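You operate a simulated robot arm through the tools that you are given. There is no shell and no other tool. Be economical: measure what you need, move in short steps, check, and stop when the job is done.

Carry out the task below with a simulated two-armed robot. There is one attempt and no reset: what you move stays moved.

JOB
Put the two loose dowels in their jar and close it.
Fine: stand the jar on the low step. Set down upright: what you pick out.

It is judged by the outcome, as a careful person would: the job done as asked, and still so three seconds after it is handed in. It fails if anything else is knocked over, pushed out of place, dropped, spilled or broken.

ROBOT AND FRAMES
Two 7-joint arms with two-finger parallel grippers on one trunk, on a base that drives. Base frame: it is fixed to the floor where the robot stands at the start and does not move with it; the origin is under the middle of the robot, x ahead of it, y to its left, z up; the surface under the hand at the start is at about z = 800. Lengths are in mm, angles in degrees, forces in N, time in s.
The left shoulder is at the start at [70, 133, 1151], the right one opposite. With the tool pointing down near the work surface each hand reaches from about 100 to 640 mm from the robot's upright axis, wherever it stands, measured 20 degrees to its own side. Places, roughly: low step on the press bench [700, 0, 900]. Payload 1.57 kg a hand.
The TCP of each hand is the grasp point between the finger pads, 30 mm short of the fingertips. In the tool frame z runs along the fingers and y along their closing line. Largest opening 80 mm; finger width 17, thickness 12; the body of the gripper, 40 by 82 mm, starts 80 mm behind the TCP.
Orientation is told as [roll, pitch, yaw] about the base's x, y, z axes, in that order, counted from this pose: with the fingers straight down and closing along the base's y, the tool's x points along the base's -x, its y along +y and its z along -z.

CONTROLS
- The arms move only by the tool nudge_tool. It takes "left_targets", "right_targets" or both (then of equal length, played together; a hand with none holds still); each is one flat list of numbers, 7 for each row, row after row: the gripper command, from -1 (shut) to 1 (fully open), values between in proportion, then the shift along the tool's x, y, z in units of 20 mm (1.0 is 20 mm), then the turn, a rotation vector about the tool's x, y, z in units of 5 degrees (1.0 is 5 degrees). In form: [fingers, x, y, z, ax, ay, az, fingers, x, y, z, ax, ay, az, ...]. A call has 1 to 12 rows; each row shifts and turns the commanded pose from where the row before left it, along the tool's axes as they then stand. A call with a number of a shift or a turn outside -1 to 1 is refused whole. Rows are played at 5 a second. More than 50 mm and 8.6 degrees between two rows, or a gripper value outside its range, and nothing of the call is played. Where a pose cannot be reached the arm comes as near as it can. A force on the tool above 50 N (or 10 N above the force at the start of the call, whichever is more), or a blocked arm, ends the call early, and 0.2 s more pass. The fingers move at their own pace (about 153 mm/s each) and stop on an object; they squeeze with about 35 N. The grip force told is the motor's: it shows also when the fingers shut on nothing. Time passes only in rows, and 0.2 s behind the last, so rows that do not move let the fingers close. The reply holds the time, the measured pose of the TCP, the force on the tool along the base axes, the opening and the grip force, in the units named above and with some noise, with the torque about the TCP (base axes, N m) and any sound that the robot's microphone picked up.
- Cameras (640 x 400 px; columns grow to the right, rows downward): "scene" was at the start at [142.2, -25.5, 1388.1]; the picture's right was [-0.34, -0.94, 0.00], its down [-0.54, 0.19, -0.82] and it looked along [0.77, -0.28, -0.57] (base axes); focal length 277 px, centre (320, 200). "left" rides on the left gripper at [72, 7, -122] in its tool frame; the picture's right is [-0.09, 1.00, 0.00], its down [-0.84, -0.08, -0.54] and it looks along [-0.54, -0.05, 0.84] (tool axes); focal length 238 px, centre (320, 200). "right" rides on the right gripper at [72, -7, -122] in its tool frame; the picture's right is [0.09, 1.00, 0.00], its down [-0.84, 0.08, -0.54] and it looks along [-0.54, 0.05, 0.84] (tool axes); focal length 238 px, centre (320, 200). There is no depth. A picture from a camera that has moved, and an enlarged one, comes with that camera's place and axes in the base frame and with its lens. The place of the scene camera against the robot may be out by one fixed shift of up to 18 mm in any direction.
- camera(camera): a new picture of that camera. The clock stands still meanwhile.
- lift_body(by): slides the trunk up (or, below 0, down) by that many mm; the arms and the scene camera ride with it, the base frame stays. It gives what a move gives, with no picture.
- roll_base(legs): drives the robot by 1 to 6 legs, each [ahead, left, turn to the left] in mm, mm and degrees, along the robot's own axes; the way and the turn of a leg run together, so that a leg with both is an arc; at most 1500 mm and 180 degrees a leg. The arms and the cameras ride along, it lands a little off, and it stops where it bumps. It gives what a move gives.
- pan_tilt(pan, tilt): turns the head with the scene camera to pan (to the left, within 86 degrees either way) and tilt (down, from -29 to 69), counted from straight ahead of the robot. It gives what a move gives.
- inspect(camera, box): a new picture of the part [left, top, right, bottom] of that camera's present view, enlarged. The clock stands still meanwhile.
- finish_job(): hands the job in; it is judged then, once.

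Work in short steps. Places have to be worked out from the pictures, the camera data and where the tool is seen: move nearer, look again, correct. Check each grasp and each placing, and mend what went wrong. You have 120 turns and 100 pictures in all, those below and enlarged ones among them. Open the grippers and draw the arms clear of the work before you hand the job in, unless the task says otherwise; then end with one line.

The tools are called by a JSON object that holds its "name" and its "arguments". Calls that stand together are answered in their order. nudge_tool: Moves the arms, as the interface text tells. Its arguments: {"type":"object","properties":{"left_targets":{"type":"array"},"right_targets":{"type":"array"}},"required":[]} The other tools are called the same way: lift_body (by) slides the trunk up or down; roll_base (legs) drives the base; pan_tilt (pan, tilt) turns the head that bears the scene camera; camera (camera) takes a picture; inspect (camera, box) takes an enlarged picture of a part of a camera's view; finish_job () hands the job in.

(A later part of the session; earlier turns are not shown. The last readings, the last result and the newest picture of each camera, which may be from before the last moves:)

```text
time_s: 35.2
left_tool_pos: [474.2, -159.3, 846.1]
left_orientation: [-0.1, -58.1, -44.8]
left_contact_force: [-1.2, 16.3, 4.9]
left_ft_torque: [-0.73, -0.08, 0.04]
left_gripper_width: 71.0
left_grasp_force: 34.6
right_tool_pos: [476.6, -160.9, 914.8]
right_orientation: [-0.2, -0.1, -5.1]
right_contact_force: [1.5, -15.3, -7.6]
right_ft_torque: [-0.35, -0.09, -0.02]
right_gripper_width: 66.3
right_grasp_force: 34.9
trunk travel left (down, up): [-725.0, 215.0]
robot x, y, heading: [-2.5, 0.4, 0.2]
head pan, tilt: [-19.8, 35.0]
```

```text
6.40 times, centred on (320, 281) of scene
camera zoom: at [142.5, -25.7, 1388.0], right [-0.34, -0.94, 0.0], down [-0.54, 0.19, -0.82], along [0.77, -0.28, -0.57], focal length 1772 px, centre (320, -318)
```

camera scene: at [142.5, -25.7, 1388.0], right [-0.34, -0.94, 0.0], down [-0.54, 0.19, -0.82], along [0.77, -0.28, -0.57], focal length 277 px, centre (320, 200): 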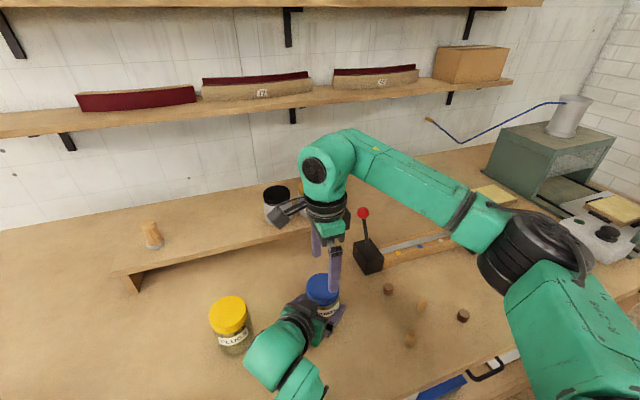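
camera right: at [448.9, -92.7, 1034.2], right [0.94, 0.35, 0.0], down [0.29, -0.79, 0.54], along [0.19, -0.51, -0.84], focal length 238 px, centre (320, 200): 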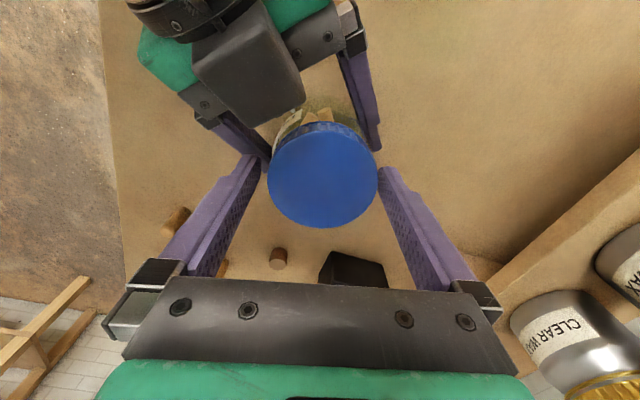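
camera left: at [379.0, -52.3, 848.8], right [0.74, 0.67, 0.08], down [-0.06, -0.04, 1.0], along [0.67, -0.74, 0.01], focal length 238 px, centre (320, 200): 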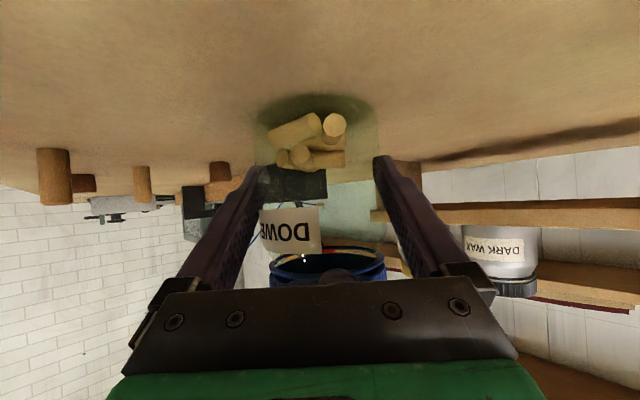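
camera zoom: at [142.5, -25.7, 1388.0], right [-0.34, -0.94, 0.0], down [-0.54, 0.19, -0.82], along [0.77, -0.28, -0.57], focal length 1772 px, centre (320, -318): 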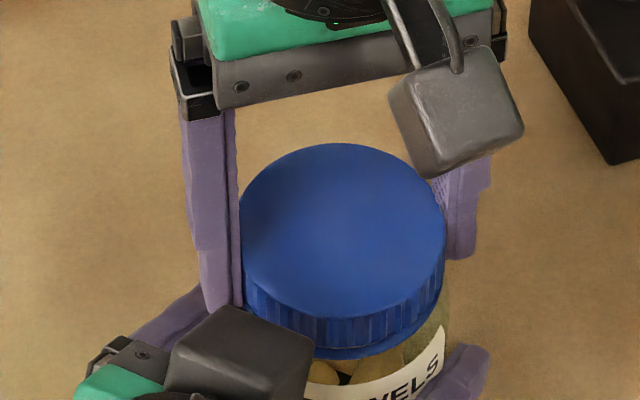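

A gap is opening under the lid, so it is threaded and turning. I release, turn back to yaw -75 with the fingers open, re-grip and do another stroke.

{"name": "nudge_tool", "arguments": {"right_targets": [1, 0, -0.05, 0, 0, 0, 0, 1, 0, 0, 0, 0, 0, 0, 1, 0, 0, 0, 0, 0, 1, 1, 0, 0, 0, 0, 0, 1, 1, 0, 0, 0, 0, 0, 1, 1, 0, 0, 0, 0, 0, 1, 1, 0, 0, 0, 0, 0, 1, 1, 0, 0, 0, 0, 0, 1, 1, 0, 0, 0, 0, 0, 1]}}

{"name": "nudge_tool", "arguments": {"right_targets": [1, 0, 0, 0, 0, 0, 1, 1, 0, 0, 0, 0, 0, 1, 1, 0, 0, 0, 0, 0, 1, 1, 0, 0, 0, 0, 0, 1, 1, 0, 0, 0, 0, 0, 1, 1, 0, 0, 0, 0, 0, 1, 1, 0, 0, 0, 0, 0, 1]}}

{"name": "nudge_tool", "arguments": {"right_targets": [0.6, 0, 0, 0, 0, 0, 0, -1, 0, 0, 0, 0, 0, 0, -1, 0, 0, 0, 0, 0, 0]}}

```text
time_s: 37.2
left_tool_pos: [474.2, -158.3, 844.9]
left_orientation: [-0.1, -57.9, -44.7]
left_contact_force: [-0.2, -0.5, 0.1]
left_ft_torque: [0.0, -0.03, 0.05]
left_gripper_width: 71.0
left_grasp_force: 34.7
right_tool_pos: [475.9, -159.2, 914.8]
right_orientation: [0.0, 0.0, -40.1]
right_contact_force: [-0.2, 0.4, -0.3]
right_ft_torque: [-0.01, -0.01, -0.03]
right_gripper_width: 80.2
right_grasp_force: 0.0
trunk travel left (down, up): [-725.0, 215.0]
robot x, y, heading: [-1.7, 1.9, -0.0]
head pan, tilt: [-19.8, 35.0]
```

```text
time_s: 38.8
left_tool_pos: [472.2, -157.6, 843.9]
left_orientation: [-0.1, -57.9, -44.8]
left_contact_force: [-0.7, -0.2, -0.7]
left_ft_torque: [0.04, -0.05, 0.05]
left_gripper_width: 71.1
left_grasp_force: 34.9
right_tool_pos: [475.2, -160.6, 917.0]
right_orientation: [0.0, 0.1, -75.2]
right_contact_force: [-0.2, 0.1, -0.3]
right_ft_torque: [0.03, 0.0, 0.02]
right_gripper_width: 80.1
right_grasp_force: 0.1
trunk travel left (down, up): [-725.0, 215.0]
robot x, y, heading: [-0.4, -2.5, 0.2]
head pan, tilt: [-19.8, 35.0]
```

```text
time_s: 39.6
left_tool_pos: [474.1, -158.7, 845.7]
left_orientation: [-0.1, -58.1, -44.9]
left_contact_force: [-8.9, 0.0, -0.1]
left_ft_torque: [0.09, -0.53, 0.0]
left_gripper_width: 70.9
left_grasp_force: 34.9
right_tool_pos: [476.8, -159.6, 916.9]
right_orientation: [0.1, 0.0, -75.1]
right_contact_force: [10.1, 0.5, -0.3]
right_ft_torque: [0.01, -0.23, 0.03]
right_gripper_width: 66.0
right_grasp_force: 35.3
trunk travel left (down, up): [-725.0, 215.0]
robot x, y, heading: [1.3, 0.2, -0.0]
head pan, tilt: [-19.8, 35.0]
```

A 10 N push toward +x again, so I shift 1.5 mm that way and twist 70° while rising slowly.

{"name": "nudge_tool", "arguments": {"right_targets": [-1, -0.02, 0.072, 0, 0, 0, 0, -1, 0, 0, -0.01, 0, 0, -1, -1, 0, 0, -0.01, 0, 0, -1, -1, 0, 0, -0.01, 0, 0, -1, -1, 0, 0, -0.01, 0, 0, -1, -1, 0, 0, -0.01, 0, 0, -1, -1, 0, 0, -0.01, 0, 0, -1]}}

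{"name": "nudge_tool", "arguments": {"right_targets": [-1, 0, 0, -0.01, 0, 0, -1, -1, 0, 0, -0.01, 0, 0, -1, -1, 0, 0, -0.01, 0, 0, -1, -1, 0, 0, -0.01, 0, 0, -1, -1, 0, 0, -0.01, 0, 0, -1, -1, 0, 0, -0.01, 0, 0, -1, -1, 0, 0, -0.01, 0, 0, -1, -1, 0, 0, -0.01, 0, 0, -1]}}

{"name": "inspect", "arguments": {"camera": "scene", "box": [270, 250, 370, 312]}}

```text
time_s: 41.2
left_tool_pos: [475.3, -158.6, 844.1]
left_orientation: [-0.1, -58.0, -44.9]
left_contact_force: [9.1, -7.6, -0.5]
left_ft_torque: [0.35, 0.44, -0.01]
left_gripper_width: 70.9
left_grasp_force: 34.9
right_tool_pos: [476.3, -159.8, 916.2]
right_orientation: [-0.2, 0.0, -44.7]
right_contact_force: [-9.2, 6.7, 0.6]
right_ft_torque: [0.19, 0.22, -0.03]
right_gripper_width: 66.2
right_grasp_force: 35.3
trunk travel left (down, up): [-725.0, 215.0]
robot x, y, heading: [0.4, 3.1, -0.1]
head pan, tilt: [-19.8, 35.0]
```

```text
time_s: 43.0
left_tool_pos: [474.8, -157.5, 845.2]
left_orientation: [-0.1, -58.0, -44.8]
left_contact_force: [15.0, -2.8, 2.8]
left_ft_torque: [0.12, 0.93, 0.05]
left_gripper_width: 70.8
left_grasp_force: 34.5
right_tool_pos: [477.4, -159.6, 916.9]
right_orientation: [-0.1, 0.2, -4.8]
right_contact_force: [-15.6, 3.5, -5.1]
right_ft_torque: [0.13, 0.18, -0.03]
right_gripper_width: 66.1
right_grasp_force: 35.1
trunk travel left (down, up): [-725.0, 215.0]
robot x, y, heading: [-1.7, 1.7, -0.0]
head pan, tilt: [-19.8, 35.0]
```

```text
6.40 times, centred on (320, 281) of scene
camera zoom: at [142.6, -25.7, 1388.0], right [-0.34, -0.94, 0.0], down [-0.54, 0.19, -0.82], along [0.77, -0.28, -0.57], focal length 1772 px, centre (320, -318)
```

zoom: 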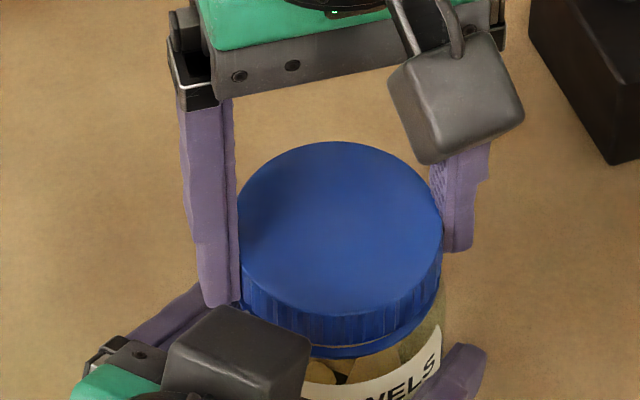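

Forces are mild. I shift 1.5 mm in -x and pull up 3 mm to see whether the lid is free yet.

{"name": "nudge_tool", "arguments": {"right_targets": [-1, 0.075, 0, 0, 0, 0, 0, -1, 0, 0, -0.08, 0, 0, 0, -1, 0, 0, -0.07, 0, 0, 0]}}

```text
time_s: 43.8
left_tool_pos: [475.4, -159.5, 847.5]
left_orientation: [-0.1, -58.3, -44.8]
left_contact_force: [-3.4, 4.2, 21.4]
left_ft_torque: [-0.12, 0.03, -0.01]
left_gripper_width: 70.8
left_grasp_force: 35.1
right_tool_pos: [476.7, -161.3, 920.4]
right_orientation: [-0.1, 0.0, -5.0]
right_contact_force: [3.0, -4.4, -24.2]
right_ft_torque: [-0.24, -0.32, 0.04]
right_gripper_width: 66.4
right_grasp_force: 34.8
trunk travel left (down, up): [-725.0, 215.0]
robot x, y, heading: [-2.3, -3.1, -0.3]
head pan, tilt: [-19.8, 35.0]
```

Still threaded (24 N). I ease down 2 mm and do another stroke.

{"name": "nudge_tool", "arguments": {"right_targets": [-1, 0, 0, 0.12, 0, 0, 0, 1, 0, 0, 0, 0, 0, 0, 1, 0, 0, 0, 0, 0, 0, 1, 0, 0, 0, 0, 0, 1, 1, 0, 0, 0, 0, 0, 1, 1, 0, 0, 0, 0, 0, 1, 1, 0, 0, 0, 0, 0, 1, 1, 0, 0, 0, 0, 0, 1, 1, 0, 0, 0, 0, 0, 1, 1, 0, 0, 0, 0, 0, 1]}}

{"name": "nudge_tool", "arguments": {"right_targets": [1, 0, 0, 0, 0, 0, 1, 1, 0, 0, 0, 0, 0, 1, 1, 0, 0, 0, 0, 0, 1, 1, 0, 0, 0, 0, 0, 1, 1, 0, 0, 0, 0, 0, 1, 1, 0, 0, 0, 0, 0, 1, 1, 0, 0, 0, 0, 0, 1, 0.6, 0, 0, 0, 0, 0, 0, -1, 0, 0, 0, 0, 0, 0, -1, 0, 0, 0, 0, 0, 0]}}

{"name": "camera", "arguments": {"camera": "right"}}

```text
time_s: 46.0
left_tool_pos: [473.4, -158.4, 845.3]
left_orientation: [-0.1, -58.0, -44.9]
left_contact_force: [-0.7, 0.8, -0.7]
left_ft_torque: [0.02, -0.03, 0.0]
left_gripper_width: 71.0
left_grasp_force: 34.5
right_tool_pos: [474.9, -159.3, 919.0]
right_orientation: [0.0, 0.0, -40.1]
right_contact_force: [-0.4, 0.8, -0.3]
right_ft_torque: [-0.04, 0.03, 0.0]
right_gripper_width: 79.8
right_grasp_force: 0.0
trunk travel left (down, up): [-725.0, 215.0]
robot x, y, heading: [1.0, 1.3, -0.1]
head pan, tilt: [-19.8, 35.0]
```

```text
time_s: 48.2
left_tool_pos: [472.8, -158.8, 845.0]
left_orientation: [-0.1, -57.9, -44.9]
left_contact_force: [-9.7, 0.2, -1.7]
left_ft_torque: [0.03, -0.56, -0.02]
left_gripper_width: 71.0
left_grasp_force: 34.8
right_tool_pos: [475.8, -160.0, 918.6]
right_orientation: [0.1, 0.0, -75.1]
right_contact_force: [9.9, 0.4, -0.9]
right_ft_torque: [-0.02, -0.21, 0.0]
right_gripper_width: 65.4
right_grasp_force: 34.8
trunk travel left (down, up): [-725.0, 215.0]
robot x, y, heading: [-1.7, -1.8, 0.0]
head pan, tilt: [-19.8, 35.0]
```

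```text
69 pictures are left
camera right: at [449.8, -92.0, 1040.4], right [0.94, 0.35, 0.0], down [0.29, -0.79, 0.54], along [0.19, -0.51, -0.84], focal length 238 px, centre (320, 200)
```

right: 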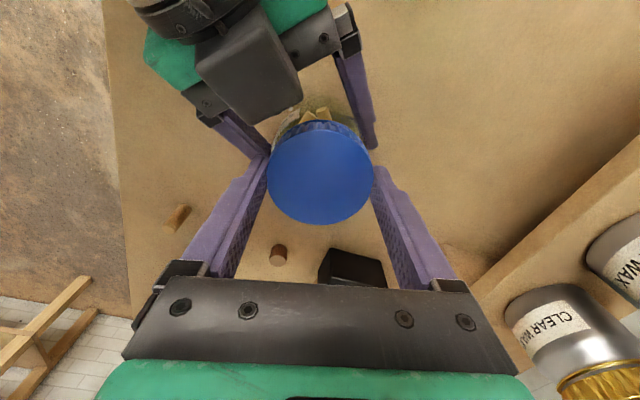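

Gripped again, so I run the third stroke with a slow rise, then check through the left camera that the jar itself isn't turning.

{"name": "nudge_tool", "arguments": {"right_targets": [-1, -0.02, 0.072, 0, 0, 0, 0, -1, 0, 0, -0.01, 0, 0, -1, -1, 0, 0, -0.01, 0, 0, -1, -1, 0, 0, -0.01, 0, 0, -1, -1, 0, 0, -0.01, 0, 0, -1, -1, 0, 0, -0.01, 0, 0, -1, -1, 0, 0, -0.01, 0, 0, -1, -1, 0, 0, -0.01, 0, 0, -1]}}

{"name": "nudge_tool", "arguments": {"right_targets": [-1, 0.04, 0, -0.01, 0, 0, -1, -1, 0.04, 0, -0.01, 0, 0, -1, -1, 0, 0, -0.01, 0, 0, -1, -1, 0, 0, -0.01, 0, 0, -1, -1, 0, 0, -0.01, 0, 0, -1, -1, 0, 0, -0.01, 0, 0, -1, -1, 0, 0, -0.01, 0, 0, -1, -1, 0, 0, -0.01, 0, 0, -1]}}

{"name": "camera", "arguments": {"camera": "left"}}

{"name": "inspect", "arguments": {"camera": "scene", "box": [270, 250, 370, 312]}}

```text
time_s: 50.0
left_tool_pos: [475.6, -158.7, 845.4]
left_orientation: [-0.1, -57.9, -44.9]
left_contact_force: [14.1, -9.4, -1.4]
left_ft_torque: [0.46, 0.69, 0.01]
left_gripper_width: 71.0
left_grasp_force: 35.0
right_tool_pos: [476.6, -159.4, 920.4]
right_orientation: [-0.1, 0.1, -39.9]
right_contact_force: [-14.3, 9.6, -1.0]
right_ft_torque: [0.24, 0.43, -0.02]
right_gripper_width: 65.5
right_grasp_force: 35.2
trunk travel left (down, up): [-725.0, 215.0]
robot x, y, heading: [-2.0, 4.5, -0.2]
head pan, tilt: [-19.8, 35.0]
```

```text
time_s: 51.8
left_tool_pos: [473.8, -158.0, 844.8]
left_orientation: [-0.1, -58.1, -44.8]
left_contact_force: [-6.5, 11.6, 10.9]
left_ft_torque: [-0.68, -0.33, 0.04]
left_gripper_width: 70.9
left_grasp_force: 34.9
right_tool_pos: [475.9, -159.3, 921.0]
right_orientation: [-0.1, -0.1, -0.1]
right_contact_force: [6.4, -10.9, -13.2]
right_ft_torque: [-0.21, -0.18, 0.0]
right_gripper_width: 65.6
right_grasp_force: 35.1
trunk travel left (down, up): [-725.0, 215.0]
robot x, y, heading: [-1.8, -0.9, 0.2]
head pan, tilt: [-19.8, 35.0]
```

```text
68 pictures are left
camera left: at [379.9, -52.8, 849.1], right [0.74, 0.67, 0.08], down [-0.07, -0.04, 1.0], along [0.67, -0.74, 0.01], focal length 238 px, centre (320, 200)
```

left: 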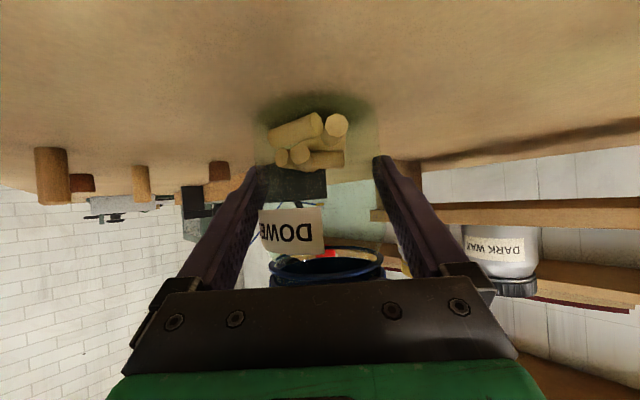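

```text
6.40 times, centred on (320, 281) of scene
camera zoom: at [142.6, -25.7, 1388.0], right [-0.34, -0.94, 0.0], down [-0.54, 0.19, -0.82], along [0.77, -0.28, -0.57], focal length 1772 px, centre (320, -318)
```

zoom: 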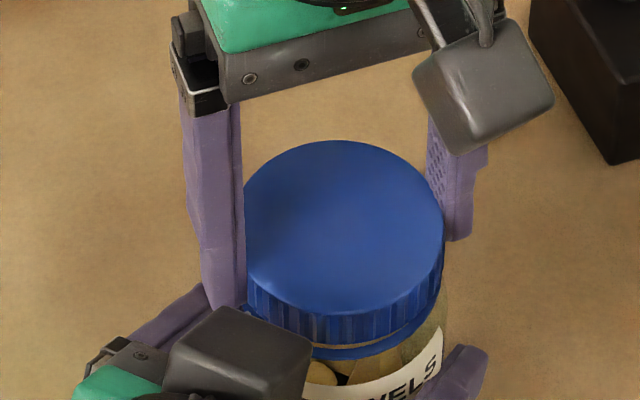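

The jar stays put and the lid is visibly rising, so I do a fourth stroke the same way.

{"name": "nudge_tool", "arguments": {"right_targets": [-1, 0, 0, 0.05, 0, 0, 0, 1, 0, 0, 0, 0, 0, 0, 1, 0, 0, 0, 0, 0, 0, 1, 0, 0, 0, 0, 0, 1, 1, 0, 0, 0, 0, 0, 1, 1, 0, 0, 0, 0, 0, 1, 1, 0, 0, 0, 0, 0, 1, 1, 0, 0, 0, 0, 0, 1, 1, 0, 0, 0, 0, 0, 1, 1, 0, 0, 0, 0, 0, 1, 1, 0, 0, 0, 0, 0, 1]}}

{"name": "nudge_tool", "arguments": {"right_targets": [1, 0, 0, 0, 0, 0, 1, 1, 0, 0, 0, 0, 0, 1, 1, 0, 0, 0, 0, 0, 1, 1, 0, 0, 0, 0, 0, 1, 1, 0, 0, 0, 0, 0, 1, 1, 0, 0, 0, 0, 0, 1, 1, 0, 0, 0, 0, 0, 1, 0.6, 0, 0.07, 0, 0, 0, 0, -1, 0, 0, 0, 0, 0, 0, -1, 0, 0, 0, 0, 0, 0]}}

{"name": "nudge_tool", "arguments": {"right_targets": [-1, 0, 0, 0, 0, 0, -1, -1, 0, 0, -0.01, 0, 0, -1, -1, 0, 0, -0.01, 0, 0, -1, -1, 0, 0, -0.01, 0, 0, -1, -1, 0, 0, -0.01, 0, 0, -1, -1, 0.03, 0, -0.01, 0, 0, -1, -1, 0.03, 0, -0.01, 0, 0, -1, -1, 0.03, 0, -0.01, 0, 0, -1]}}

{"name": "nudge_tool", "arguments": {"right_targets": [-1, 0.03, 0, -0.01, 0, 0, -1, -1, 0.03, 0, -0.01, 0, 0, -1, -1, 0, 0, -0.01, 0, 0, -1, -1, 0, 0, -0.01, 0, 0, -1, -1, 0, 0, -0.01, 0, 0, -1, -1, 0, 0, -0.01, 0, 0, -1, -1, 0, 0, -0.01, 0, 0, -1]}}

{"name": "inspect", "arguments": {"camera": "scene", "box": [270, 250, 370, 312]}}

```text
time_s: 54.2
left_tool_pos: [474.5, -158.0, 844.8]
left_orientation: [-0.1, -57.8, -44.7]
left_contact_force: [-0.1, 0.2, -2.7]
left_ft_torque: [0.0, -0.03, 0.0]
left_gripper_width: 70.9
left_grasp_force: 35.1
right_tool_pos: [475.4, -159.2, 921.5]
right_orientation: [0.0, 0.0, -40.1]
right_contact_force: [-0.1, -0.2, 0.3]
right_ft_torque: [0.0, 0.0, -0.01]
right_gripper_width: 80.3
right_grasp_force: 0.1
trunk travel left (down, up): [-725.0, 215.0]
robot x, y, heading: [-1.9, -0.2, -0.2]
head pan, tilt: [-19.8, 35.0]
```

```text
time_s: 56.4
left_tool_pos: [474.8, -158.0, 844.1]
left_orientation: [-0.1, -57.9, -44.8]
left_contact_force: [9.5, -0.8, -4.4]
left_ft_torque: [0.03, 0.57, 0.04]
left_gripper_width: 71.1
left_grasp_force: 35.0
right_tool_pos: [478.0, -157.8, 920.8]
right_orientation: [-0.2, 0.1, -75.0]
right_contact_force: [-9.1, 1.4, 1.2]
right_ft_torque: [0.08, 0.14, -0.01]
right_gripper_width: 65.4
right_grasp_force: 35.4
trunk travel left (down, up): [-725.0, 215.0]
robot x, y, heading: [4.1, 2.2, 0.2]
head pan, tilt: [-19.8, 35.0]
```

```text
time_s: 58.2
left_tool_pos: [474.5, -157.4, 844.2]
left_orientation: [0.1, -58.0, -44.8]
left_contact_force: [12.8, 10.2, 2.8]
left_ft_torque: [-0.81, 0.64, 0.07]
left_gripper_width: 70.9
left_grasp_force: 34.9
right_tool_pos: [476.5, -156.2, 920.4]
right_orientation: [-0.2, -0.1, -35.0]
right_contact_force: [-11.3, -10.8, -5.2]
right_ft_torque: [0.03, 0.28, -0.05]
right_gripper_width: 65.5
right_grasp_force: 34.9
trunk travel left (down, up): [-725.0, 215.0]
robot x, y, heading: [0.1, -1.9, 0.1]
head pan, tilt: [-19.8, 35.0]
```

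```text
time_s: 59.8
left_tool_pos: [474.6, -157.7, 844.9]
left_orientation: [0.1, -57.9, -44.8]
left_contact_force: [5.1, 22.8, 0.7]
left_ft_torque: [-1.16, 0.29, 0.43]
left_gripper_width: 71.1
left_grasp_force: 35.1
right_tool_pos: [474.1, -158.0, 923.4]
right_orientation: [-0.1, 0.0, 0.0]
right_contact_force: [-5.1, -21.8, -0.6]
right_ft_torque: [-0.59, 0.13, -0.45]
right_gripper_width: 65.6
right_grasp_force: 35.2
trunk travel left (down, up): [-725.0, 215.0]
robot x, y, heading: [-0.1, -0.7, 0.2]
head pan, tilt: [-19.8, 35.0]
```

```text
6.40 times, centred on (320, 281) of scene
camera zoom: at [141.8, -25.8, 1388.1], right [-0.34, -0.94, 0.0], down [-0.54, 0.19, -0.82], along [0.77, -0.28, -0.57], focal length 1772 px, centre (320, -318)
```

zoom: 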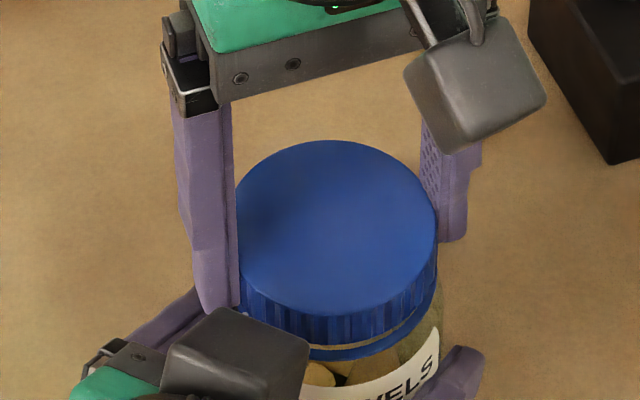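

I relieve the side force (2.5 mm toward -y) and try a 4 mm pull up.

{"name": "nudge_tool", "arguments": {"right_targets": [-1, 0.03, -0.11, 0, 0, 0, 0, -1, 0, 0, -0.07, 0, 0, 0, -1, 0, 0, -0.07, 0, 0, 0, -1, 0, 0, -0.06, 0, 0, 0]}}

```text
time_s: 60.8
left_tool_pos: [473.7, -158.9, 846.3]
left_orientation: [-0.1, -58.1, -44.7]
left_contact_force: [0.4, 17.1, 8.8]
left_ft_torque: [-1.24, -0.04, 0.08]
left_gripper_width: 70.9
left_grasp_force: 35.4
right_tool_pos: [474.9, -158.5, 926.7]
right_orientation: [0.0, 0.2, 0.0]
right_contact_force: [0.1, -17.2, -11.3]
right_ft_torque: [-0.09, 0.08, -0.07]
right_gripper_width: 65.8
right_grasp_force: 35.1
trunk travel left (down, up): [-725.0, 215.0]
robot x, y, heading: [0.0, 4.8, -0.1]
head pan, tilt: [-19.8, 35.0]
```

Only 11 N this time, so I look to see whether the lid is free or the fingers slipped.

{"name": "inspect", "arguments": {"camera": "scene", "box": [270, 250, 370, 312]}}

{"name": "inspect", "arguments": {"camera": "left", "box": [240, 200, 400, 300]}}

```text
6.40 times, centred on (320, 281) of scene
camera zoom: at [142.6, -25.8, 1388.0], right [-0.34, -0.94, 0.0], down [-0.54, 0.19, -0.82], along [0.77, -0.28, -0.57], focal length 1772 px, centre (320, -318)
```

zoom: 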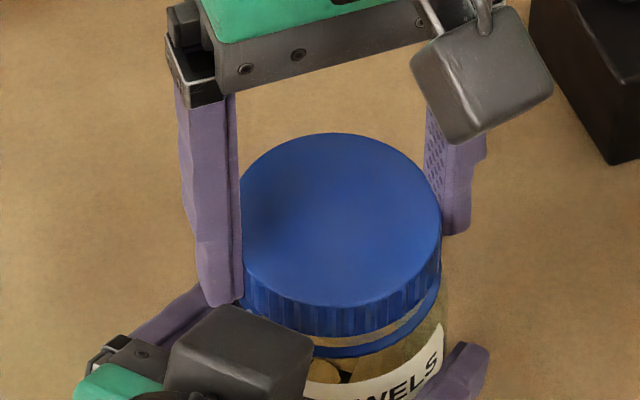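

```text
4.00 times, centred on (320, 250) of left
camera zoom: at [380.0, -53.4, 849.6], right [0.74, 0.67, 0.08], down [-0.07, -0.04, 1.0], along [0.67, -0.74, 0.01], focal length 953 px, centre (320, 0)
```

zoom: 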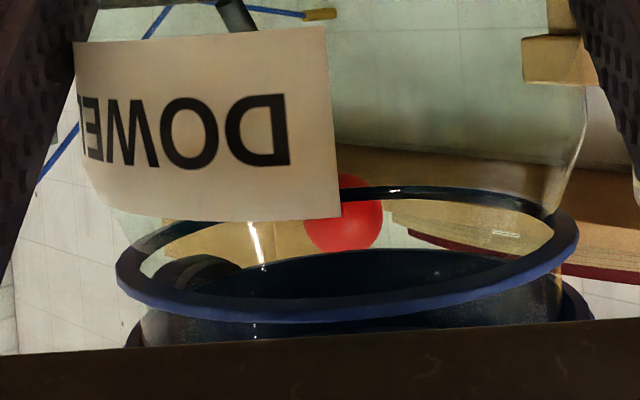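

The lid is rising off the neck, with a blue ring staying on the jar. I lift another 6 mm in small rows and relieve the y force.

{"name": "nudge_tool", "arguments": {"right_targets": [-1, 0, -0.05, -0.06, 0, 0, 0, -1, 0, -0.03, -0.06, 0, 0, 0, -1, 0, 0, -0.06, 0, 0, 0, -1, 0, 0, -0.06, 0, 0, 0, -1, 0, 0, -0.06, 0, 0, 0]}}

{"name": "inspect", "arguments": {"camera": "scene", "box": [270, 250, 370, 312]}}

```text
time_s: 62.0
left_tool_pos: [474.4, -158.9, 843.9]
left_orientation: [-0.3, -57.9, -44.8]
left_contact_force: [-0.7, 0.1, 0.8]
left_ft_torque: [0.05, 0.0, 0.02]
left_gripper_width: 71.0
left_grasp_force: 35.6
right_tool_pos: [474.1, -159.9, 934.4]
right_orientation: [0.2, -0.1, 0.1]
right_contact_force: [0.2, 0.0, 0.4]
right_ft_torque: [0.03, 0.02, -0.03]
right_gripper_width: 65.7
right_grasp_force: 35.2
trunk travel left (down, up): [-725.0, 215.0]
robot x, y, heading: [0.2, -1.9, 0.1]
head pan, tilt: [-19.8, 35.0]
```

```text
6.40 times, centred on (320, 281) of scene
camera zoom: at [141.9, -25.8, 1388.1], right [-0.34, -0.94, 0.0], down [-0.54, 0.19, -0.82], along [0.77, -0.28, -0.57], focal length 1772 px, centre (320, -318)
```

zoom: 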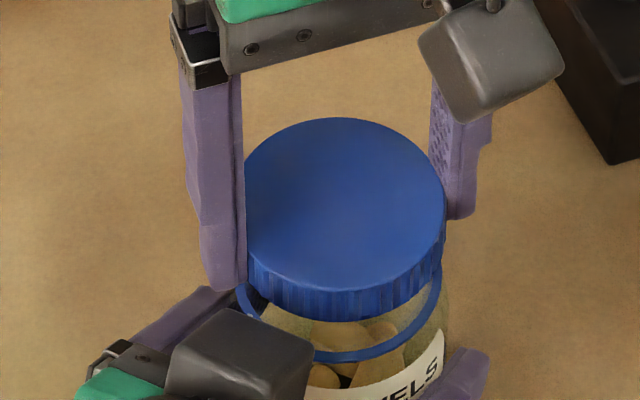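

The lid is free. I raise it 60 mm and carry it to a clear spot near (375,-215), then lower it right side up.

{"name": "nudge_tool", "arguments": {"right_targets": [-1, 0, 0, -1, 0, 0, 0, -1, 0, 0, -1, 0, 0, 0, -1, 0, 0, -1, 0, 0, 0, -1, 0.99, -0.55, 0, 0, 0, 0, -1, 0.99, -0.55, 0, 0, 0, 0, -1, 0.99, -0.55, 0, 0, 0, 0, -1, 0.99, -0.55, 0, 0, 0, 0, -1, 0.99, -0.55, 0, 0, 0, 0]}}

{"name": "nudge_tool", "arguments": {"right_targets": [-1, 0, 0, 0.96, 0, 0, 0, -1, 0, 0, 0.96, 0, 0, 0, -1, 0, 0, 0.96, 0, 0, 0, -1, 0, 0, 0.96, 0, 0, 0, -1, 0, 0, 0.96, 0, 0, 0, -1, 0, 0, 0.96, 0, 0, 0, -1, 0, 0, 0.8, 0, 0, 0]}}

{"name": "camera", "arguments": {"camera": "scene"}}

{"name": "camera", "arguments": {"camera": "right"}}

```text
time_s: 63.8
left_tool_pos: [473.6, -159.4, 844.8]
left_orientation: [0.0, -57.8, -44.8]
left_contact_force: [-0.4, -0.2, -2.4]
left_ft_torque: [0.03, -0.01, 0.04]
left_gripper_width: 71.1
left_grasp_force: 34.9
right_tool_pos: [373.6, -215.7, 993.1]
right_orientation: [0.0, 0.0, 0.0]
right_contact_force: [-0.5, 0.0, 0.8]
right_ft_torque: [0.03, 0.0, -0.02]
right_gripper_width: 65.6
right_grasp_force: 35.1
trunk travel left (down, up): [-725.0, 215.0]
robot x, y, heading: [3.5, 0.4, -0.1]
head pan, tilt: [-19.8, 35.0]
```

```text
time_s: 65.4
left_tool_pos: [475.3, -158.3, 845.9]
left_orientation: [-0.1, -57.9, -44.8]
left_contact_force: [0.3, 0.6, -2.1]
left_ft_torque: [-0.03, 0.01, 0.03]
left_gripper_width: 70.9
left_grasp_force: 34.7
right_tool_pos: [376.2, -214.8, 862.6]
right_orientation: [0.0, 0.0, 0.1]
right_contact_force: [0.8, -0.3, -0.1]
right_ft_torque: [0.0, 0.0, 0.01]
right_gripper_width: 65.9
right_grasp_force: 34.7
trunk travel left (down, up): [-725.0, 215.0]
robot x, y, heading: [-1.1, -0.4, -0.0]
head pan, tilt: [-19.8, 35.0]
```

```text
62 pictures are left
camera scene: at [142.7, -25.9, 1388.0], right [-0.34, -0.94, 0.0], down [-0.54, 0.19, -0.82], along [0.77, -0.28, -0.57], focal length 277 px, centre (320, 200)
```

scene: 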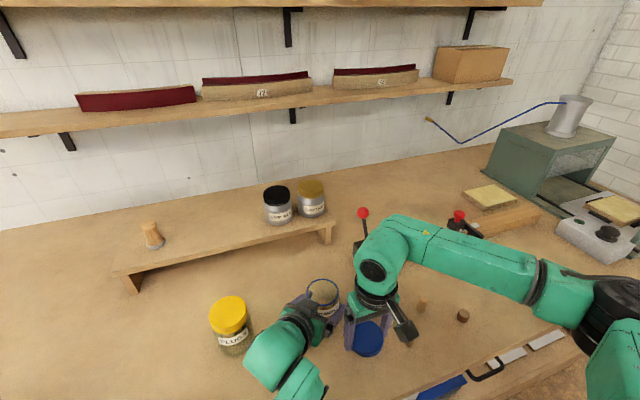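

```text
61 pictures are left
camera right: at [303.4, -221.4, 982.8], right [-0.09, 1.0, 0.0], down [0.84, 0.08, 0.54], along [0.54, 0.05, -0.84], focal length 238 px, centre (320, 200)
```

right: 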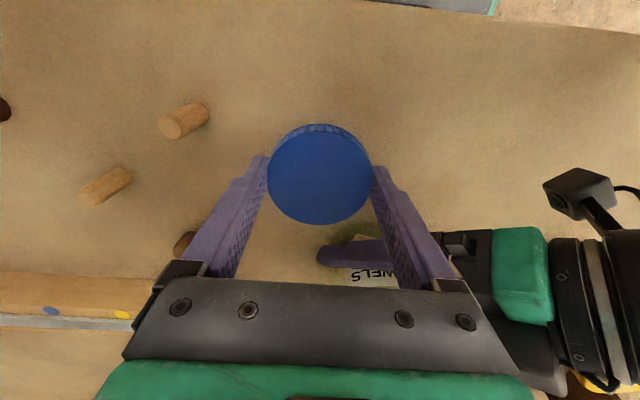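

The spot is clear. I lower slowly until contact is felt.

{"name": "nudge_tool", "arguments": {"right_targets": [-1, 0, 0, 0.5, 0, 0, 0, -1, 0, 0, 0.5, 0, 0, 0, -1, 0, 0, 0.2, 0, 0, 0, -1, 0, 0, 0.1, 0, 0, 0, -1, 0, 0, 0.1, 0, 0, 0]}}

```text
time_s: 66.6
left_tool_pos: [475.1, -158.0, 845.0]
left_orientation: [-0.1, -57.9, -44.8]
left_contact_force: [-0.1, -0.1, -2.7]
left_ft_torque: [0.01, -0.01, 0.03]
left_gripper_width: 71.0
left_grasp_force: 35.2
right_tool_pos: [375.7, -215.5, 833.8]
right_orientation: [-0.1, 0.0, 0.0]
right_contact_force: [0.9, -0.4, -1.1]
right_ft_torque: [0.01, -0.01, 0.01]
right_gripper_width: 66.0
right_grasp_force: 35.2
trunk travel left (down, up): [-725.0, 215.0]
robot x, y, heading: [0.5, -0.7, -0.0]
head pan, tilt: [-19.8, 35.0]
```

{"name": "nudge_tool", "arguments": {"right_targets": [-1, 0, 0, 0.05, 0, 0, 0, -1, 0, 0, 0.05, 0, 0, 0, -1, 0, 0, 0.05, 0, 0, 0]}}

{"name": "inspect", "arguments": {"camera": "scene", "box": [310, 300, 430, 375]}}

```text
time_s: 67.4
left_tool_pos: [474.6, -158.6, 844.9]
left_orientation: [-0.1, -57.9, -44.9]
left_contact_force: [0.0, -0.9, -2.3]
left_ft_torque: [0.03, -0.01, -0.02]
left_gripper_width: 70.7
left_grasp_force: 35.4
right_tool_pos: [375.3, -215.1, 830.9]
right_orientation: [0.1, 0.0, -0.1]
right_contact_force: [-0.2, -0.2, 0.7]
right_ft_torque: [-0.04, 0.0, 0.02]
right_gripper_width: 65.6
right_grasp_force: 34.4
trunk travel left (down, up): [-725.0, 215.0]
robot x, y, heading: [-0.7, 0.0, 0.2]
head pan, tilt: [-19.8, 35.0]
```

```text
5.33 times, centred on (370, 338) of scene
camera zoom: at [142.5, -25.8, 1388.0], right [-0.34, -0.94, 0.0], down [-0.54, 0.19, -0.82], along [0.77, -0.28, -0.57], focal length 1477 px, centre (53, -533)
```

zoom: 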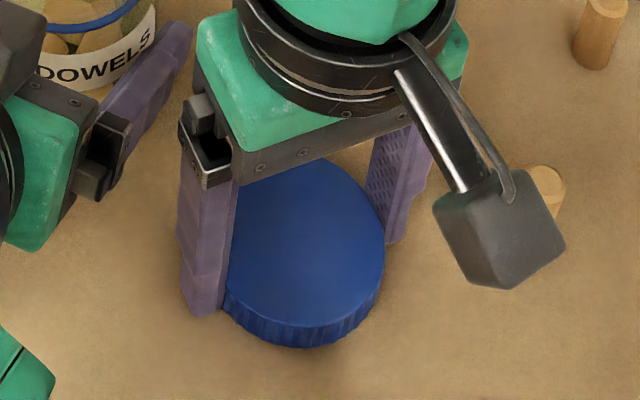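

Still no contact, so I continue in 1 mm steps.

{"name": "nudge_tool", "arguments": {"right_targets": [-1, 0, 0, 0.05, 0, 0, 0, -1, 0, 0, 0.05, 0, 0, 0]}}

```text
time_s: 68.0
left_tool_pos: [474.2, -158.5, 844.9]
left_orientation: [-0.1, -58.0, -44.9]
left_contact_force: [-0.5, -0.2, -1.8]
left_ft_torque: [0.0, -0.01, -0.02]
left_gripper_width: 71.0
left_grasp_force: 35.0
right_tool_pos: [375.1, -215.0, 829.4]
right_orientation: [0.0, -0.1, 0.0]
right_contact_force: [-0.2, 0.0, 5.0]
right_ft_torque: [-0.1, 0.04, 0.0]
right_gripper_width: 65.6
right_grasp_force: 35.1
trunk travel left (down, up): [-725.0, 215.0]
robot x, y, heading: [0.1, 1.5, -0.2]
head pan, tilt: [-19.8, 35.0]
```

Contact at 829. I release the lid, rise, and move over dowel B at about (350,-307) with the fingers part open.

{"name": "nudge_tool", "arguments": {"right_targets": [0, 0, 0, -0.05, 0, 0, 0, 1, 0, 0, 0, 0, 0, 0, 1, 0, 0, 0, 0, 0, 0, 1, 0, 0, -0.9, 0, 0, 0, 1, 0, 0, -0.9, 0, 0, 0, 1, 0, 0, -0.9, 0, 0, 0, 1, 0, 0, -0.9, 0, 0, 0, 1, 0, 0, -0.9, 0, 0, 0]}}

{"name": "nudge_tool", "arguments": {"right_targets": [0.1, 0.25, -0.92, 0, 0, 0, 0, 0.1, 0.25, -0.92, 0, 0, 0, 0, 0.1, 0.25, -0.92, 0, 0, 0, 0, 0.1, 0.25, -0.92, 0, 0, 0, 0, 0.1, 0.25, -0.92, 0, 0, 0, 0]}}

{"name": "camera", "arguments": {"camera": "right"}}

{"name": "camera", "arguments": {"camera": "scene"}}

```text
time_s: 69.8
left_tool_pos: [474.3, -157.9, 845.3]
left_orientation: [0.0, -58.0, -44.8]
left_contact_force: [-0.1, 0.0, -2.0]
left_ft_torque: [-0.01, -0.01, 0.01]
left_gripper_width: 70.9
left_grasp_force: 35.1
right_tool_pos: [374.8, -216.0, 920.9]
right_orientation: [-0.1, 0.1, 0.1]
right_contact_force: [-0.1, 0.0, 0.6]
right_ft_torque: [-0.01, 0.01, 0.01]
right_gripper_width: 80.2
right_grasp_force: 0.1
trunk travel left (down, up): [-725.0, 215.0]
robot x, y, heading: [1.1, 1.0, 0.1]
head pan, tilt: [-19.8, 35.0]
```

```text
time_s: 71.0
left_tool_pos: [473.6, -158.6, 845.6]
left_orientation: [-0.1, -57.9, -44.9]
left_contact_force: [0.2, 0.5, -2.7]
left_ft_torque: [-0.02, 0.01, -0.04]
left_gripper_width: 71.0
left_grasp_force: 34.8
right_tool_pos: [348.6, -307.4, 919.4]
right_orientation: [0.0, 0.0, 0.0]
right_contact_force: [0.0, 0.2, 0.3]
right_ft_torque: [-0.03, 0.01, -0.03]
right_gripper_width: 44.0
right_grasp_force: 0.1
trunk travel left (down, up): [-725.0, 215.0]
robot x, y, heading: [-2.1, 0.6, -0.0]
head pan, tilt: [-19.8, 35.0]
```

```text
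59 pictures are left
camera right: at [275.9, -314.1, 1040.7], right [-0.09, 1.0, 0.0], down [0.84, 0.08, 0.54], along [0.54, 0.05, -0.84], focal length 238 px, centre (320, 200)
```

right: 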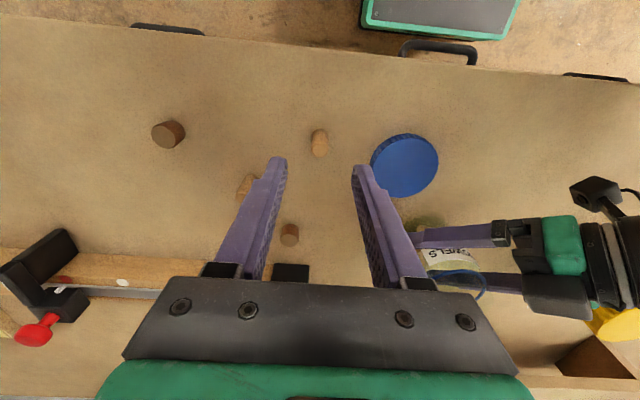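

```text
58 pictures are left
camera scene: at [141.9, -26.1, 1388.1], right [-0.34, -0.94, 0.0], down [-0.54, 0.2, -0.82], along [0.77, -0.28, -0.57], focal length 277 px, centre (320, 200)
```

scene: 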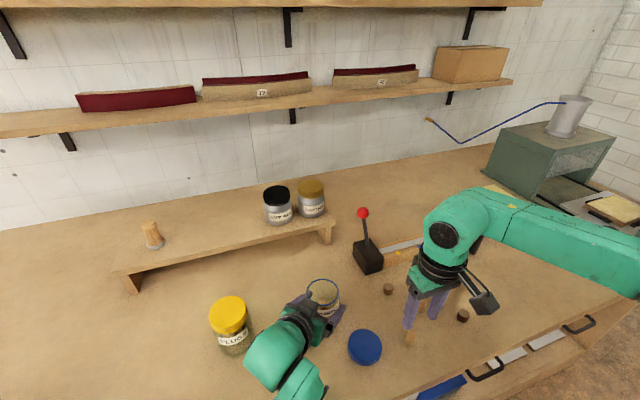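

Dowel B's top is at about (352,-307), centred between the fingers. I shift 2.5 mm and descend to TCP 848, fingertips at about 818, then close.

{"name": "nudge_tool", "arguments": {"right_targets": [0.1, -0.12, 0, 0, 0, 0, 0, 0.1, 0, 0, 0.89, 0, 0, 0, 0.1, 0, 0, 0.89, 0, 0, 0, 0.1, 0, 0, 0.89, 0, 0, 0, 0.1, 0, 0, 0.89, 0, 0, 0]}}

{"name": "camera", "arguments": {"camera": "right"}}

```text
time_s: 72.2
left_tool_pos: [474.8, -157.9, 844.1]
left_orientation: [-0.1, -57.9, -44.8]
left_contact_force: [-0.2, -0.1, -2.1]
left_ft_torque: [0.05, 0.01, -0.04]
left_gripper_width: 71.0
left_grasp_force: 35.1
right_tool_pos: [352.2, -308.5, 848.2]
right_orientation: [0.0, 0.0, 0.0]
right_contact_force: [-0.1, -0.4, -0.6]
right_ft_torque: [0.01, 0.01, 0.02]
right_gripper_width: 44.0
right_grasp_force: 0.1
trunk travel left (down, up): [-725.0, 215.0]
robot x, y, heading: [-1.4, 3.1, 0.1]
head pan, tilt: [-19.8, 35.0]
```

```text
57 pictures are left
camera right: at [279.9, -315.0, 969.9], right [-0.09, 1.0, 0.0], down [0.84, 0.08, 0.54], along [0.54, 0.05, -0.84], focal length 238 px, centre (320, 200)
```

right: 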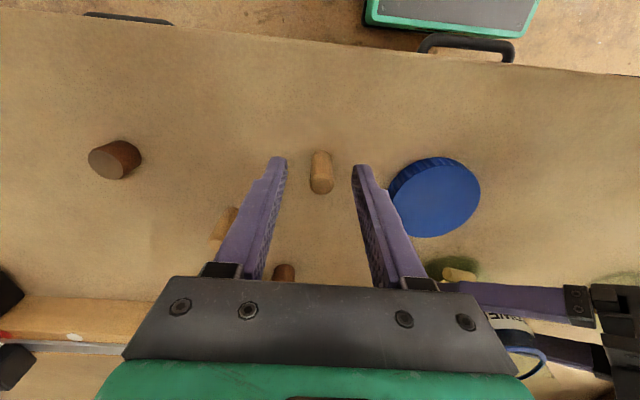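

Dowel B is centred. I close and lift.

{"name": "nudge_tool", "arguments": {"right_targets": [-0.3, 0, 0, 0, 0, 0, 0, -1, 0, 0, 0, 0, 0, 0, -1, 0, 0, 0, 0, 0, 0, -1, 0, 0, -0.8, 0, 0, 0, -1, 0, 0, -0.9, 0, 0, 0, -1, 0, 0, -0.9, 0, 0, 0, -1, 0, 0, -0.9, 0, 0, 0, -1, 0, 0, -0.9, 0, 0, 0, -1, 0, 0, -0.9, 0, 0, 0]}}

{"name": "camera", "arguments": {"camera": "right"}}

{"name": "inspect", "arguments": {"camera": "scene", "box": [290, 240, 450, 340]}}

```text
time_s: 74.2
left_tool_pos: [474.7, -158.2, 844.7]
left_orientation: [-0.2, -57.9, -44.8]
left_contact_force: [0.3, -0.2, -3.2]
left_ft_torque: [0.0, -0.02, 0.0]
left_gripper_width: 70.8
left_grasp_force: 35.1
right_tool_pos: [350.0, -308.3, 954.5]
right_orientation: [0.0, -0.1, -0.1]
right_contact_force: [-0.7, 0.0, 0.2]
right_ft_torque: [-0.03, 0.0, 0.01]
right_gripper_width: 12.4
right_grasp_force: 29.5
trunk travel left (down, up): [-725.0, 215.0]
robot x, y, heading: [-0.7, -0.5, 0.0]
head pan, tilt: [-19.8, 35.0]
```

```text
56 pictures are left
camera right: at [277.4, -314.2, 1076.2], right [-0.09, 1.0, 0.0], down [0.84, 0.08, 0.54], along [0.54, 0.05, -0.84], focal length 238 px, centre (320, 200)
```

right: 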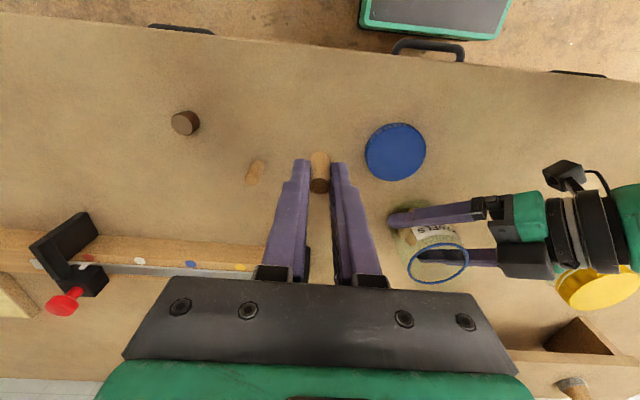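

```text
4.00 times, centred on (370, 290) of scene
camera zoom: at [142.3, -25.6, 1388.0], right [-0.34, -0.94, 0.0], down [-0.54, 0.19, -0.82], along [0.77, -0.28, -0.57], focal length 1108 px, centre (120, -160)
```

zoom: 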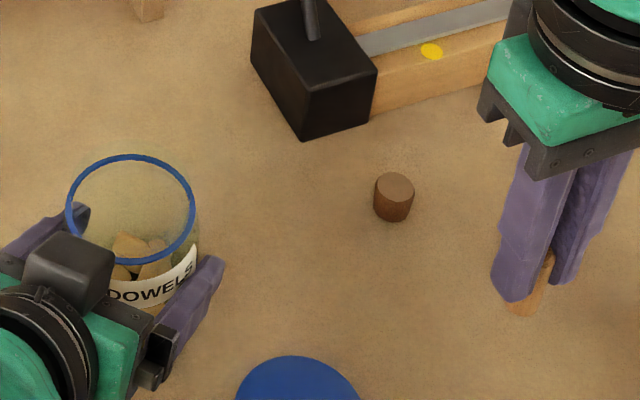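

Dowel B is held (12.4 mm). I carry it over the jar mouth, near (474,-159).

{"name": "nudge_tool", "arguments": {"right_targets": [-1, 0, 0, -0.8, 0, 0, 0, -1, -0.775, 0.93, 0, 0, 0, 0, -1, -0.775, 0.93, 0, 0, 0, 0, -1, -0.775, 0.93, 0, 0, 0, 0, -1, -0.775, 0.93, 0, 0, 0, 0, -1, -0.775, 0.93, 0, 0, 0, 0, -1, -0.775, 0.93, 0, 0, 0, 0, -1, -0.775, 0.93, 0, 0, 0, 0, -1, -0.775, 0.93, 0, 0, 0, 0]}}

{"name": "camera", "arguments": {"camera": "right"}}

{"name": "inspect", "arguments": {"camera": "scene", "box": [240, 220, 400, 320]}}

```text
time_s: 76.2
left_tool_pos: [476.1, -156.9, 843.8]
left_orientation: [-0.2, -57.8, -44.8]
left_contact_force: [-0.7, 0.1, -2.9]
left_ft_torque: [0.03, 0.0, 0.0]
left_gripper_width: 70.9
left_grasp_force: 35.0
right_tool_pos: [476.8, -157.8, 971.5]
right_orientation: [0.0, 0.1, 0.0]
right_contact_force: [0.0, -0.1, -0.2]
right_ft_torque: [0.01, 0.01, 0.01]
right_gripper_width: 12.1
right_grasp_force: 29.4
trunk travel left (down, up): [-725.0, 215.0]
robot x, y, heading: [2.0, 3.5, 0.3]
head pan, tilt: [-19.8, 35.0]
```

```text
54 pictures are left
camera right: at [404.1, -164.7, 1093.5], right [-0.09, 1.0, 0.0], down [0.84, 0.08, 0.54], along [0.54, 0.05, -0.84], focal length 238 px, centre (320, 200)
```

right: 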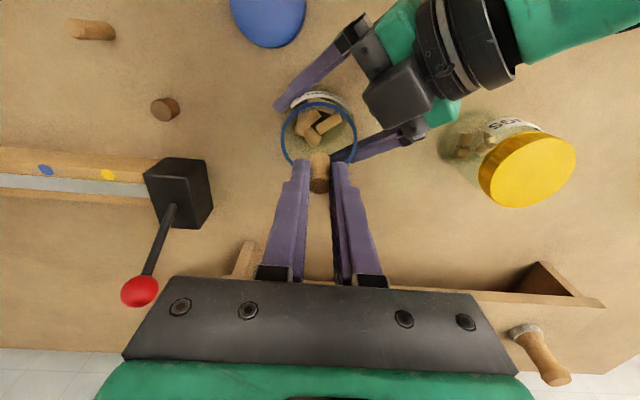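

```text
4.00 times, centred on (320, 270) of scene
camera zoom: at [143.3, -24.7, 1388.0], right [-0.34, -0.94, 0.0], down [-0.54, 0.19, -0.82], along [0.77, -0.28, -0.57], focal length 1108 px, centre (320, -80)
```

zoom: 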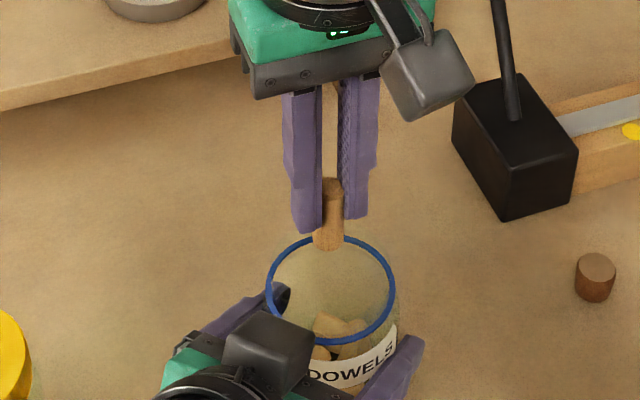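

The rim centre is around (470,-160) at z of about 880. I shift 4 mm in -x and lower the dowel's end into the mouth.

{"name": "nudge_tool", "arguments": {"right_targets": [-1, 0.22, -0.05, 0, 0, 0, 0, -1, 0, 0, 0.9, 0, 0, 0, -1, 0, 0, 0.9, 0, 0, 0, -1, 0, 0, 0.9, 0, 0, 0]}}

{"name": "camera", "arguments": {"camera": "right"}}

{"name": "inspect", "arguments": {"camera": "scene", "box": [270, 250, 370, 312]}}

```text
time_s: 77.2
left_tool_pos: [474.2, -157.5, 844.4]
left_orientation: [-0.1, -57.9, -44.7]
left_contact_force: [-0.1, -0.3, -1.6]
left_ft_torque: [-0.03, 0.02, 0.03]
left_gripper_width: 71.0
left_grasp_force: 35.1
right_tool_pos: [472.7, -159.4, 917.4]
right_orientation: [-0.1, 0.0, 0.0]
right_contact_force: [0.1, -0.6, -0.4]
right_ft_torque: [0.03, -0.01, -0.02]
right_gripper_width: 12.2
right_grasp_force: 29.3
trunk travel left (down, up): [-725.0, 215.0]
robot x, y, heading: [2.3, 0.6, -0.2]
head pan, tilt: [-19.8, 35.0]
```

```text
52 pictures are left
camera right: at [399.7, -166.0, 1037.9], right [-0.09, 1.0, 0.0], down [0.84, 0.08, 0.54], along [0.54, 0.05, -0.84], focal length 238 px, centre (320, 200)
```

right: 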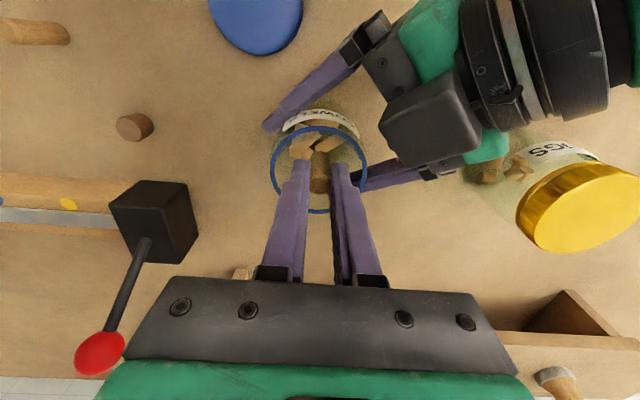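

```text
6.40 times, centred on (320, 281) of scene
camera zoom: at [142.8, -25.7, 1388.0], right [-0.34, -0.94, 0.0], down [-0.54, 0.19, -0.82], along [0.77, -0.28, -0.57], focal length 1772 px, centre (320, -318)
```

zoom: 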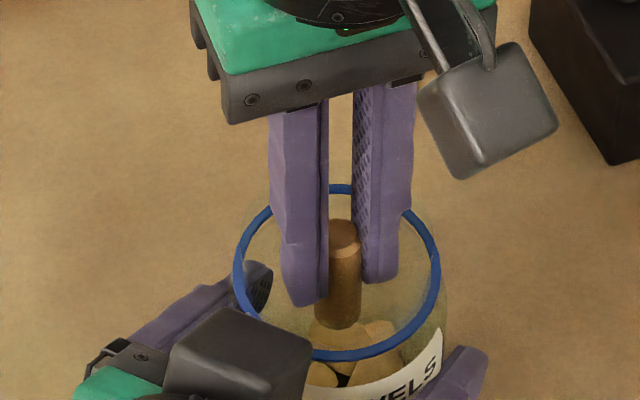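

The dowel is inside the mouth. I open just enough (about 26 mm) to release it, then rise.

{"name": "nudge_tool", "arguments": {"right_targets": [-0.35, 0, 0, 0, 0, 0, 0, -0.35, 0, 0, 0, 0, 0, 0, -0.35, 0, 0, -0.8, 0, 0, 0, -0.35, 0, 0, -0.9, 0, 0, 0, -0.35, 0, 0, -0.9, 0, 0, 0]}}

{"name": "camera", "arguments": {"camera": "right"}}

{"name": "inspect", "arguments": {"camera": "scene", "box": [270, 250, 370, 312]}}

```text
time_s: 78.4
left_tool_pos: [475.2, -156.5, 844.9]
left_orientation: [0.0, -57.9, -44.8]
left_contact_force: [-1.0, 0.2, -2.8]
left_ft_torque: [0.02, 0.0, -0.01]
left_gripper_width: 70.7
left_grasp_force: 36.3
right_tool_pos: [472.7, -160.2, 970.7]
right_orientation: [0.0, 0.1, 0.0]
right_contact_force: [-0.4, -0.4, -0.2]
right_ft_torque: [-0.03, 0.01, 0.02]
right_gripper_width: 25.8
right_grasp_force: 0.0
trunk travel left (down, up): [-725.0, 215.0]
robot x, y, heading: [1.6, -3.7, 0.0]
head pan, tilt: [-19.8, 35.0]
```

```text
50 pictures are left
camera right: at [399.6, -166.6, 1090.7], right [-0.09, 1.0, 0.0], down [0.84, 0.08, 0.54], along [0.54, 0.05, -0.84], focal length 238 px, centre (320, 200)
```

right: 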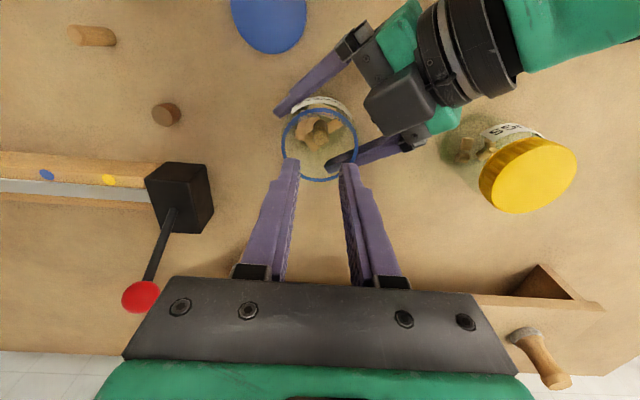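

```text
6.40 times, centred on (320, 281) of scene
camera zoom: at [142.4, -25.6, 1388.0], right [-0.34, -0.94, 0.0], down [-0.54, 0.19, -0.82], along [0.77, -0.28, -0.57], focal length 1772 px, centre (320, -318)
```

zoom: 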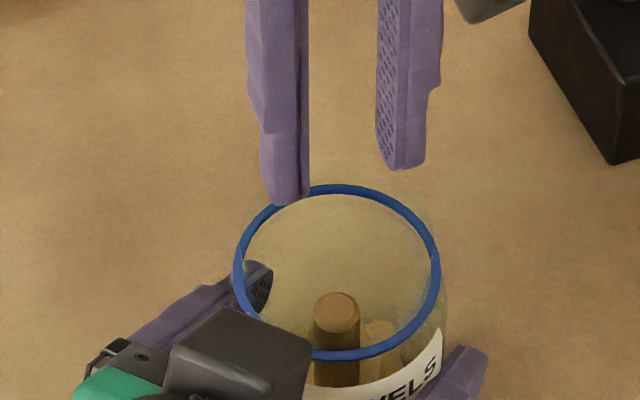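

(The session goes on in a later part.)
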